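You operate a simulated robot arm through the tools that you are given. There is no shell and no other tool. Be economical: measure what you need, move in short steps, check, and stop when the job is done.

You run a simulated robot arm. Do the job below in one go: nothing can be reset, and whatever is moved stays where it is left.

TASK
Take the green tag box and put it on the silver access plate on the bench top.
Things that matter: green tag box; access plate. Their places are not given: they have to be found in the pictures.

It is judged by the outcome, as a careful person would: the job done as asked, and still so three seconds after it is handed in. It fails if anything else is knocked over, pushed out of place, dropped, spilled or broken.

THE ROBOT
A 6-joint arm with a two-finger parallel gripper, fixed in place. Base frame: the origin is at the foot of the arm, x ahead of it, y to its left, z up; the work surface is at about z = 0.86. Lengths are in m, angles in degrees, forces in N, time in s.
With the tool pointing down near the work surface it reaches from about 0.26 to 0.68 m from the base axis. Its first joint turns from -66.0 to 66.0 degrees. Payload 2.9 kg.
The tool frame sits at the grasp point between the pads (the TCP): z along the fingers, y along the line on which they close. The tips reach 0.03 m beyond it. The gripper opens to 0.11 m. The fingers are 0.02 m wide and 0.01 m thick; the gripper's body (0.048 by 0.112 m) begins 0.055 m behind the TCP.
Orientation is that of the tool frame in the base frame, as a unit quaternion [x, y, z, w]. With the fingers straight down and closing along the base's y, the tool's x points along the base's -x, its y along +y and its z along -z.

THE INTERFACE
- The arm moves only by the tool play_rows. Its argument "motion" is a list of rows, each an object of numbers (a shift or turn left out is 0, a gripper value left out holds the last): "grip": the finger opening in m, from 0 to 0.11; "x", "y", "z": the shift along the base's x, y, z in units of 200 mm (1.0 is 200 mm); "ax", "ay", "az": the turn, a rotation vector about the base's x, y, z in units of 120 degrees (1.0 is 120 degrees). In form: [{"grip": .., "x": .., "y": .., "z": .., "ax": .., "ay": .., "az": ..}, ...]. A call has 1 to 10 rows; each row is the pose to reach, as a shift and turn from the pose commanded when the call began. A call with a number of a shift or a turn outside -1 to 1 is refused whole. Rows are played at 5 a second. More than 0.05 m and 8.6 degrees between two rows, or a gripper value outside its range, and nothing of the call is played. A pose out of reach is approached as far as the arm can. The call stops where the force on the tool passes 40 N (or 10 N more than at its start, if that is more) or the arm is blocked; 0.2 s more then pass. The fingers move at their own pace (about 0.108 m/s each) and stop on an object; they squeeze with about 29 N. The grip force told is the motor's: it shows also when the fingers shut on nothing. Time passes only in rows, and 0.2 s behind the last, so rows that repeat a pose let the fingers close. The reply holds the time, the measured pose of the TCP, the force on the tool along the base axes, the opening and the grip force, in the units named above and with some noise.
- Cameras (640 x 400 px; columns grow to the right, rows downward): "scene" is fixed at [0.0917, 0.4422, 1.3859]; the picture's right is [-0.64, -0.76, 0.00], its down [-0.48, 0.41, -0.78] and it looks along [0.59, -0.50, -0.63] (base axes); focal length 330 px, centre (320, 200). "wrist" rides on the gripper at [-0.036, 0, -0.057] in the tool frame; the picture's right is [0.00, -1.00, 0.00], its down [0.97, 0.00, -0.24] and it looks along [0.24, 0.00, 0.97] (tool axes); focal length 218 px, centre (320, 200).
- grab_frame(camera): a new picture of that camera. No time passes.
- pixel_to_xyz(camera, pixels): for up to 12 pixels [column, row] of the newest picture of that camera ("zoom" is the newest enlarged one), the place [x, y, z] in the base frame of the surface seen there, good to about 0.002 m, but the place of the scene camera against the robot may be out by one fixed shift of up to 0.012 m in any direction. No time passes.
- enlarge(camera, box): a new picture of the part [left, top, right, bottom] of that camera's present view, enlarged. No time passes.
- finish_job(): hands the job in; it is judged then, once.

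Go step by step. Measure first, check grasps and placings, and put right what went wrong. The budget is 60 turns and 22 pictures, counting those below and the enlarged ones. Unless the task says otherwise, let go and move clear before handing in, and close with one line.

The tools are called after "Request:" as name(argument=value, ...) on one line, values as JSON. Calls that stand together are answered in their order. play_rows: Moves the arm, as the interface text tells. Its arguments: {"type":"object","properties":{"motion":{"type":"array","items":{"type":"object","properties":{"grip":{"type":"number"},"x":{"type":"number"},"y":{"type":"number"},"z":{"type":"number"},"ax":{"type":"number"},"ay":{"type":"number"},"az":{"type":"number"}}}}},"required":["motion"]} The other tools are called the same way: grab_frame (camera) takes a picture; pixel_to_xyz (camera, pixels) gives the place of the surface under pixels of a picture; enlarge (camera, box) takes an enlarged picture of a part of a camera's view; finish_job () hands the job in.

At the start:

```text
time_s: 0.0
tcp_pos: [0.4991, 0.0783, 1.1169]
tool_rot: [0.0, 1.0, 0.0, 0.0]
contact_force: [0.8, -0.8, 0.7]
grip_width: 0.1102
grip_force: 0.0
```

scene: 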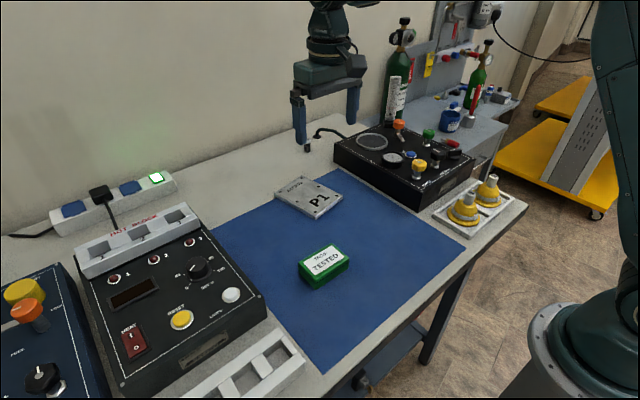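
wrist: 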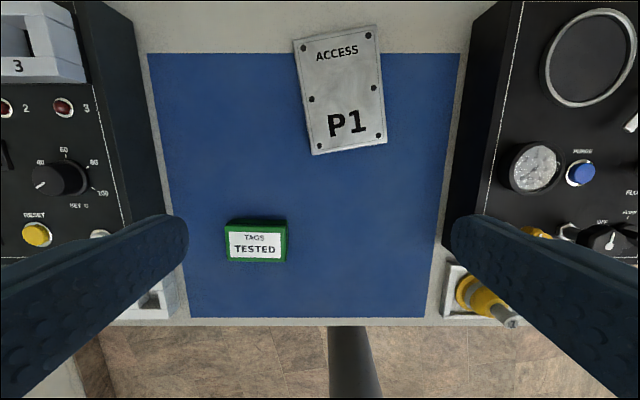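

The green box shows at wrist (256,241) and the plate at about (340,90). I'll measure their tops, edges and the mat from the wrist picture.

Request:
pixel_to_xyz(camera="wrist", pixels=[[256, 243], [228, 230], [284, 230], [228, 260], [284, 260], [298, 42], [374, 30], [384, 142], [314, 153], [340, 90], [200, 300], [256, 222]])

Request:
enlarge(camera="wrist", box=[200, 180, 320, 280])

Request:
enlarge(camera="scene", box=[250, 160, 390, 300])

```text
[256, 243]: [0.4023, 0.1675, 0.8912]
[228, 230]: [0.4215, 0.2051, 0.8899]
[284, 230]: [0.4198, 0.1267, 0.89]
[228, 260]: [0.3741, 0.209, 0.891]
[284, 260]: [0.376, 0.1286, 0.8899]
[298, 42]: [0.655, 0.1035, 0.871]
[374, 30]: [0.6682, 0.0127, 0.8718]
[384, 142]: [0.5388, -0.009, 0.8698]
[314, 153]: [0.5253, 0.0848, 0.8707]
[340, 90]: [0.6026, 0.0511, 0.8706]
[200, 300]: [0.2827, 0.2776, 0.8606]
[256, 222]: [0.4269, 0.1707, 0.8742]
```

```text
4.00 times, centred on (260, 230) of wrist
```

zoom: 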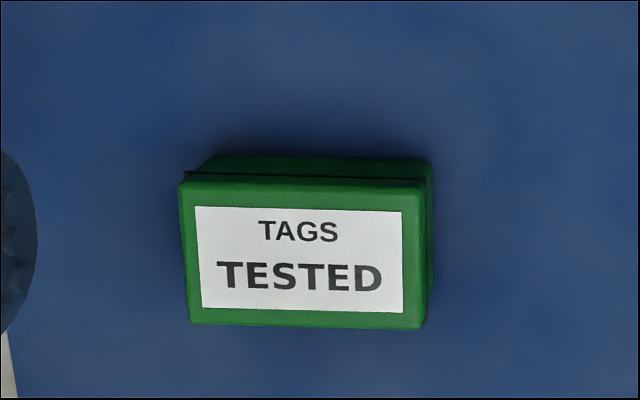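

```text
2.86 times, centred on (320, 230) of scene
```

zoom: 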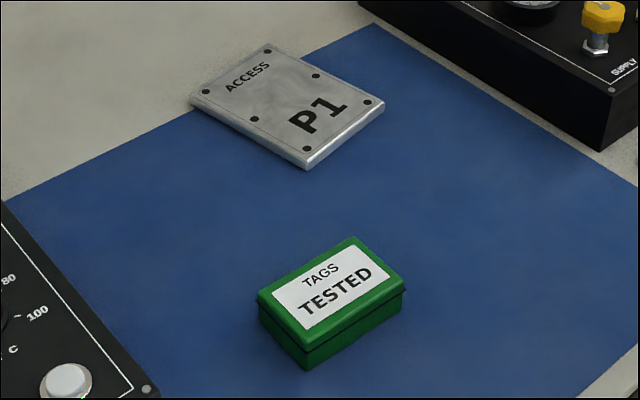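

The box top is centred near (0.400, 0.167) at z≈0.890, and it is about 0.083 long in y, almost square to the base. The plate is centred near (0.597, 0.048) at z≈0.871 and turned about 8°. I'll move above the box with the fingers open.

Request:
play_rows(motion=[{"grip": 0.11, "x": -0.124, "y": 0.111, "z": -0.05}, {"x": -0.248, "y": 0.222, "z": -0.1}, {"x": -0.372, "y": 0.333, "z": -0.2}, {"x": -0.495, "y": 0.444, "z": -0.35}, {"x": -0.495, "y": 0.444, "z": -0.55}, {"x": -0.495, "y": 0.444, "z": -0.75}, {"x": -0.495, "y": 0.444, "z": -0.75}])

Request:
grab_frame(camera="wrist")

```text
time_s: 1.6
tcp_pos: [0.3986, 0.1648, 0.9682]
tool_rot: [-0.001, 1.0, 0.0, 0.0]
contact_force: [-0.2, -0.2, 0.0]
grip_width: 0.11
grip_force: 0.0
```

```text
17 pictures are left
```

wrist: 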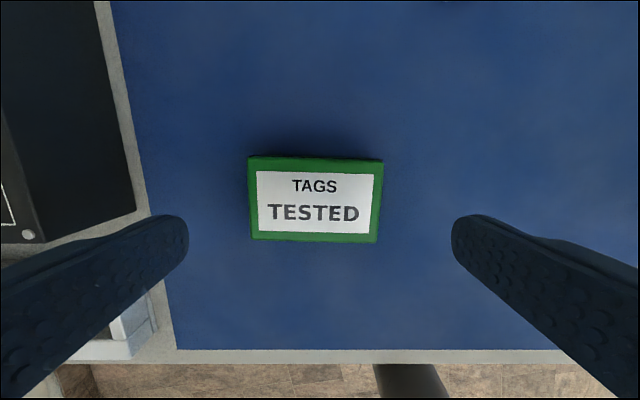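

Request:
pixel_to_xyz(camera="wrist", pixels=[[251, 160], [380, 163], [253, 238], [376, 240], [315, 200], [130, 210], [155, 320]])

```text
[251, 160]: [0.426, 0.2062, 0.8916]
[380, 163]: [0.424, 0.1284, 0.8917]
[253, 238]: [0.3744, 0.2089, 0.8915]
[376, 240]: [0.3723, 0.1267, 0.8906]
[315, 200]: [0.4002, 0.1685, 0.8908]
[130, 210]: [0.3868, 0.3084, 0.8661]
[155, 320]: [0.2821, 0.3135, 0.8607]
```

The box top centre reads (0.399, 0.1675), and the TCP is about 2 mm short in y. The space around the box is free, so I'll descend to z≈0.894 and close.

Request:
play_rows(motion=[{"y": 0.01, "z": -0.15}, {"y": 0.01, "z": -0.28}, {"y": 0.01, "z": -0.37}, {"y": 0.01, "z": -0.37}, {"y": 0.01, "z": -0.37, "grip": 0.06}, {"y": 0.01, "z": -0.37, "grip": 0.06}, {"y": 0.01, "z": -0.37, "grip": 0.06}])

```text
time_s: 3.2
tcp_pos: [0.4006, 0.1683, 0.8936]
tool_rot: [0.0, 1.0, -0.001, -0.001]
contact_force: [-0.2, 0.7, 0.1]
grip_width: 0.0846
grip_force: 28.8
```

The fingers stopped at 0.0846 with 28.8 N, so the box is held. I'll lift it and check the grip.

Request:
play_rows(motion=[{"z": 0.1}, {"z": 0.25}, {"z": 0.4}, {"z": 0.4}])

Request:
grab_frame(camera="scene")

```text
time_s: 4.2
tcp_pos: [0.4003, 0.1678, 0.9744]
tool_rot: [-0.001, 1.0, 0.0, -0.001]
contact_force: [-0.8, -0.6, -0.8]
grip_width: 0.0843
grip_force: 29.8
```

```text
16 pictures are left
```

scene: 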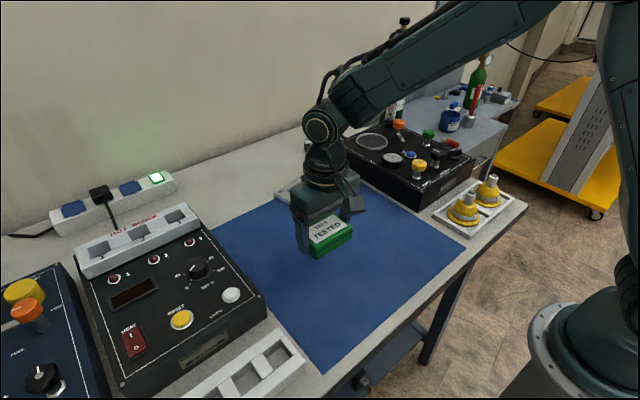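

The box is lifted and level in the grip (scene pixel 330,238). I'll carry it over the plate and turn it +8.5° to line up.

Request:
play_rows(motion=[{"x": 0.164, "y": -0.1, "az": 0.012}, {"x": 0.329, "y": -0.2, "az": 0.024}, {"x": 0.493, "y": -0.3, "az": 0.036}, {"x": 0.658, "y": -0.4, "az": 0.048}, {"x": 0.822, "y": -0.5, "az": 0.06}, {"x": 0.987, "y": -0.6, "az": 0.071}, {"x": 0.987, "y": -0.6, "az": 0.071}])

Request:
grab_frame(camera="wrist")

Request:
grab_frame(camera="scene")

```text
time_s: 5.8
tcp_pos: [0.5985, 0.05, 0.9746]
tool_rot: [-0.075, 0.997, 0.0, 0.0]
contact_force: [-0.2, 0.8, 0.1]
grip_width: 0.0846
grip_force: 29.2
```

```text
15 pictures are left
```

wrist: 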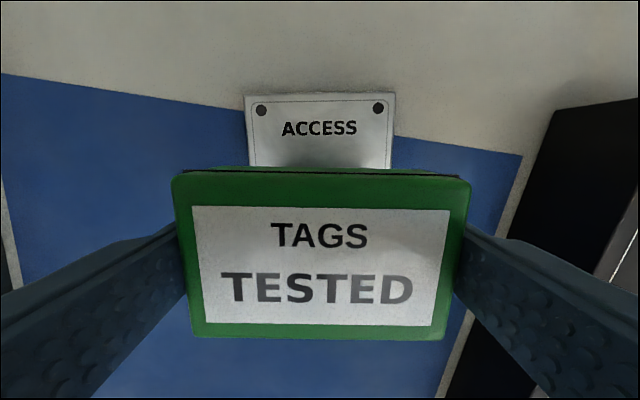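

```text
14 pictures are left
```

scene: 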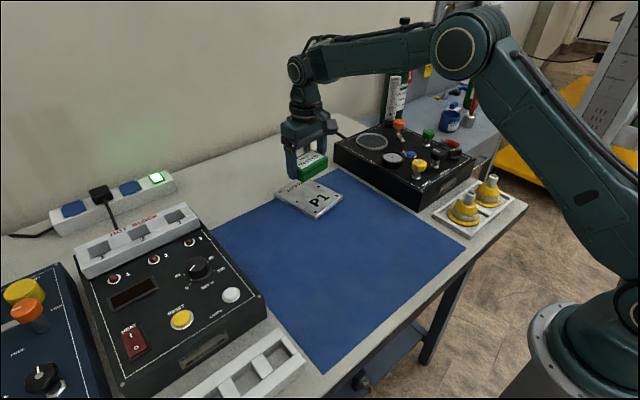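

The plate lines up under the box: its far edge runs across wrist columns 245–395, centred at 320, and the box is centred at 321. I'll lower it to just touching, at TCP z≈0.905.

Request:
play_rows(motion=[{"z": -0.12}, {"z": -0.24}, {"z": -0.31}, {"z": -0.335}, {"z": -0.343}, {"z": -0.343}])

Request:
enlarge(camera="scene", box=[260, 130, 370, 230])

```text
time_s: 7.2
tcp_pos: [0.5972, 0.0498, 0.9064]
tool_rot: [-0.074, 0.997, 0.0, 0.001]
contact_force: [-0.1, 0.4, -0.5]
grip_width: 0.0845
grip_force: 28.9
```

```text
4.00 times, centred on (315, 180) of scene
```

zoom: 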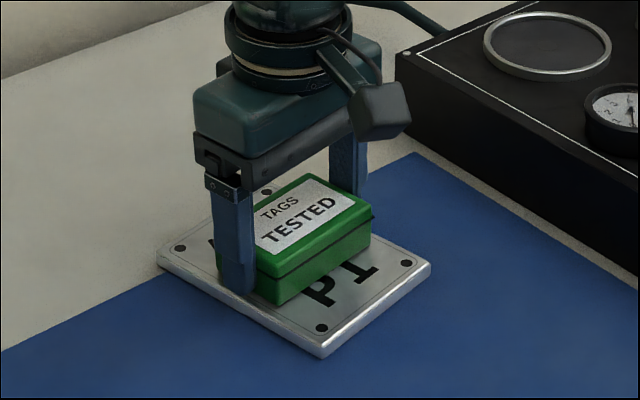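

The box sits squarely over the plate with even margins, a millimetre or so up, at TCP z 0.9064. I'll lower it slightly until it touches.

Request:
play_rows(motion=[{"z": -0.005}, {"z": -0.01}, {"z": -0.01}])

```text
time_s: 8.0
tcp_pos: [0.5974, 0.0498, 0.9044]
tool_rot: [-0.075, 0.997, -0.001, 0.001]
contact_force: [-1.2, 1.7, 12.7]
grip_width: 0.0844
grip_force: 28.8
```

The upward force of 12.7 N shows the box is resting on the plate. I'll open the fingers, then go straight up.

Request:
play_rows(motion=[{"grip": 0.085, "z": 0.004}, {"grip": 0.11, "z": 0.005}, {"z": 0.005}, {"z": 0.005}, {"z": 0.1}, {"z": 0.25}, {"z": 0.45}, {"z": 0.65}, {"z": 0.65}])

Request:
grab_frame(camera="wrist")

Request:
grab_frame(camera="scene")

```text
time_s: 10.0
tcp_pos: [0.5989, 0.0494, 1.0347]
tool_rot: [-0.074, 0.997, 0.0, 0.0]
contact_force: [0.4, 0.2, -0.8]
grip_width: 0.11
grip_force: 0.0
```

```text
12 pictures are left
```

wrist: 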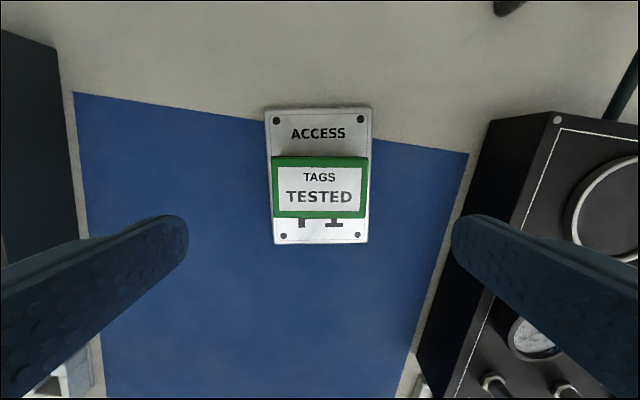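

```text
11 pictures are left
```

scene: 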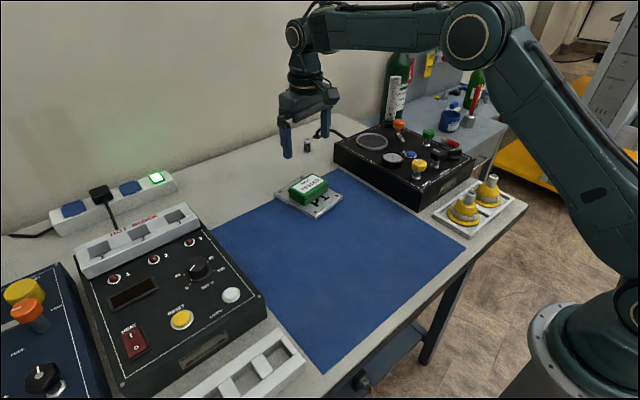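

The box rests flat and wholly within the plate's edges (wrist pixel 320,187). The gripper is clear and nothing else has moved, so I'm handing in.

Request:
finish_job()

```text
The job is handed in.
```

The green tag box is on the silver access plate, released and resting flat, and nothing else was moved.
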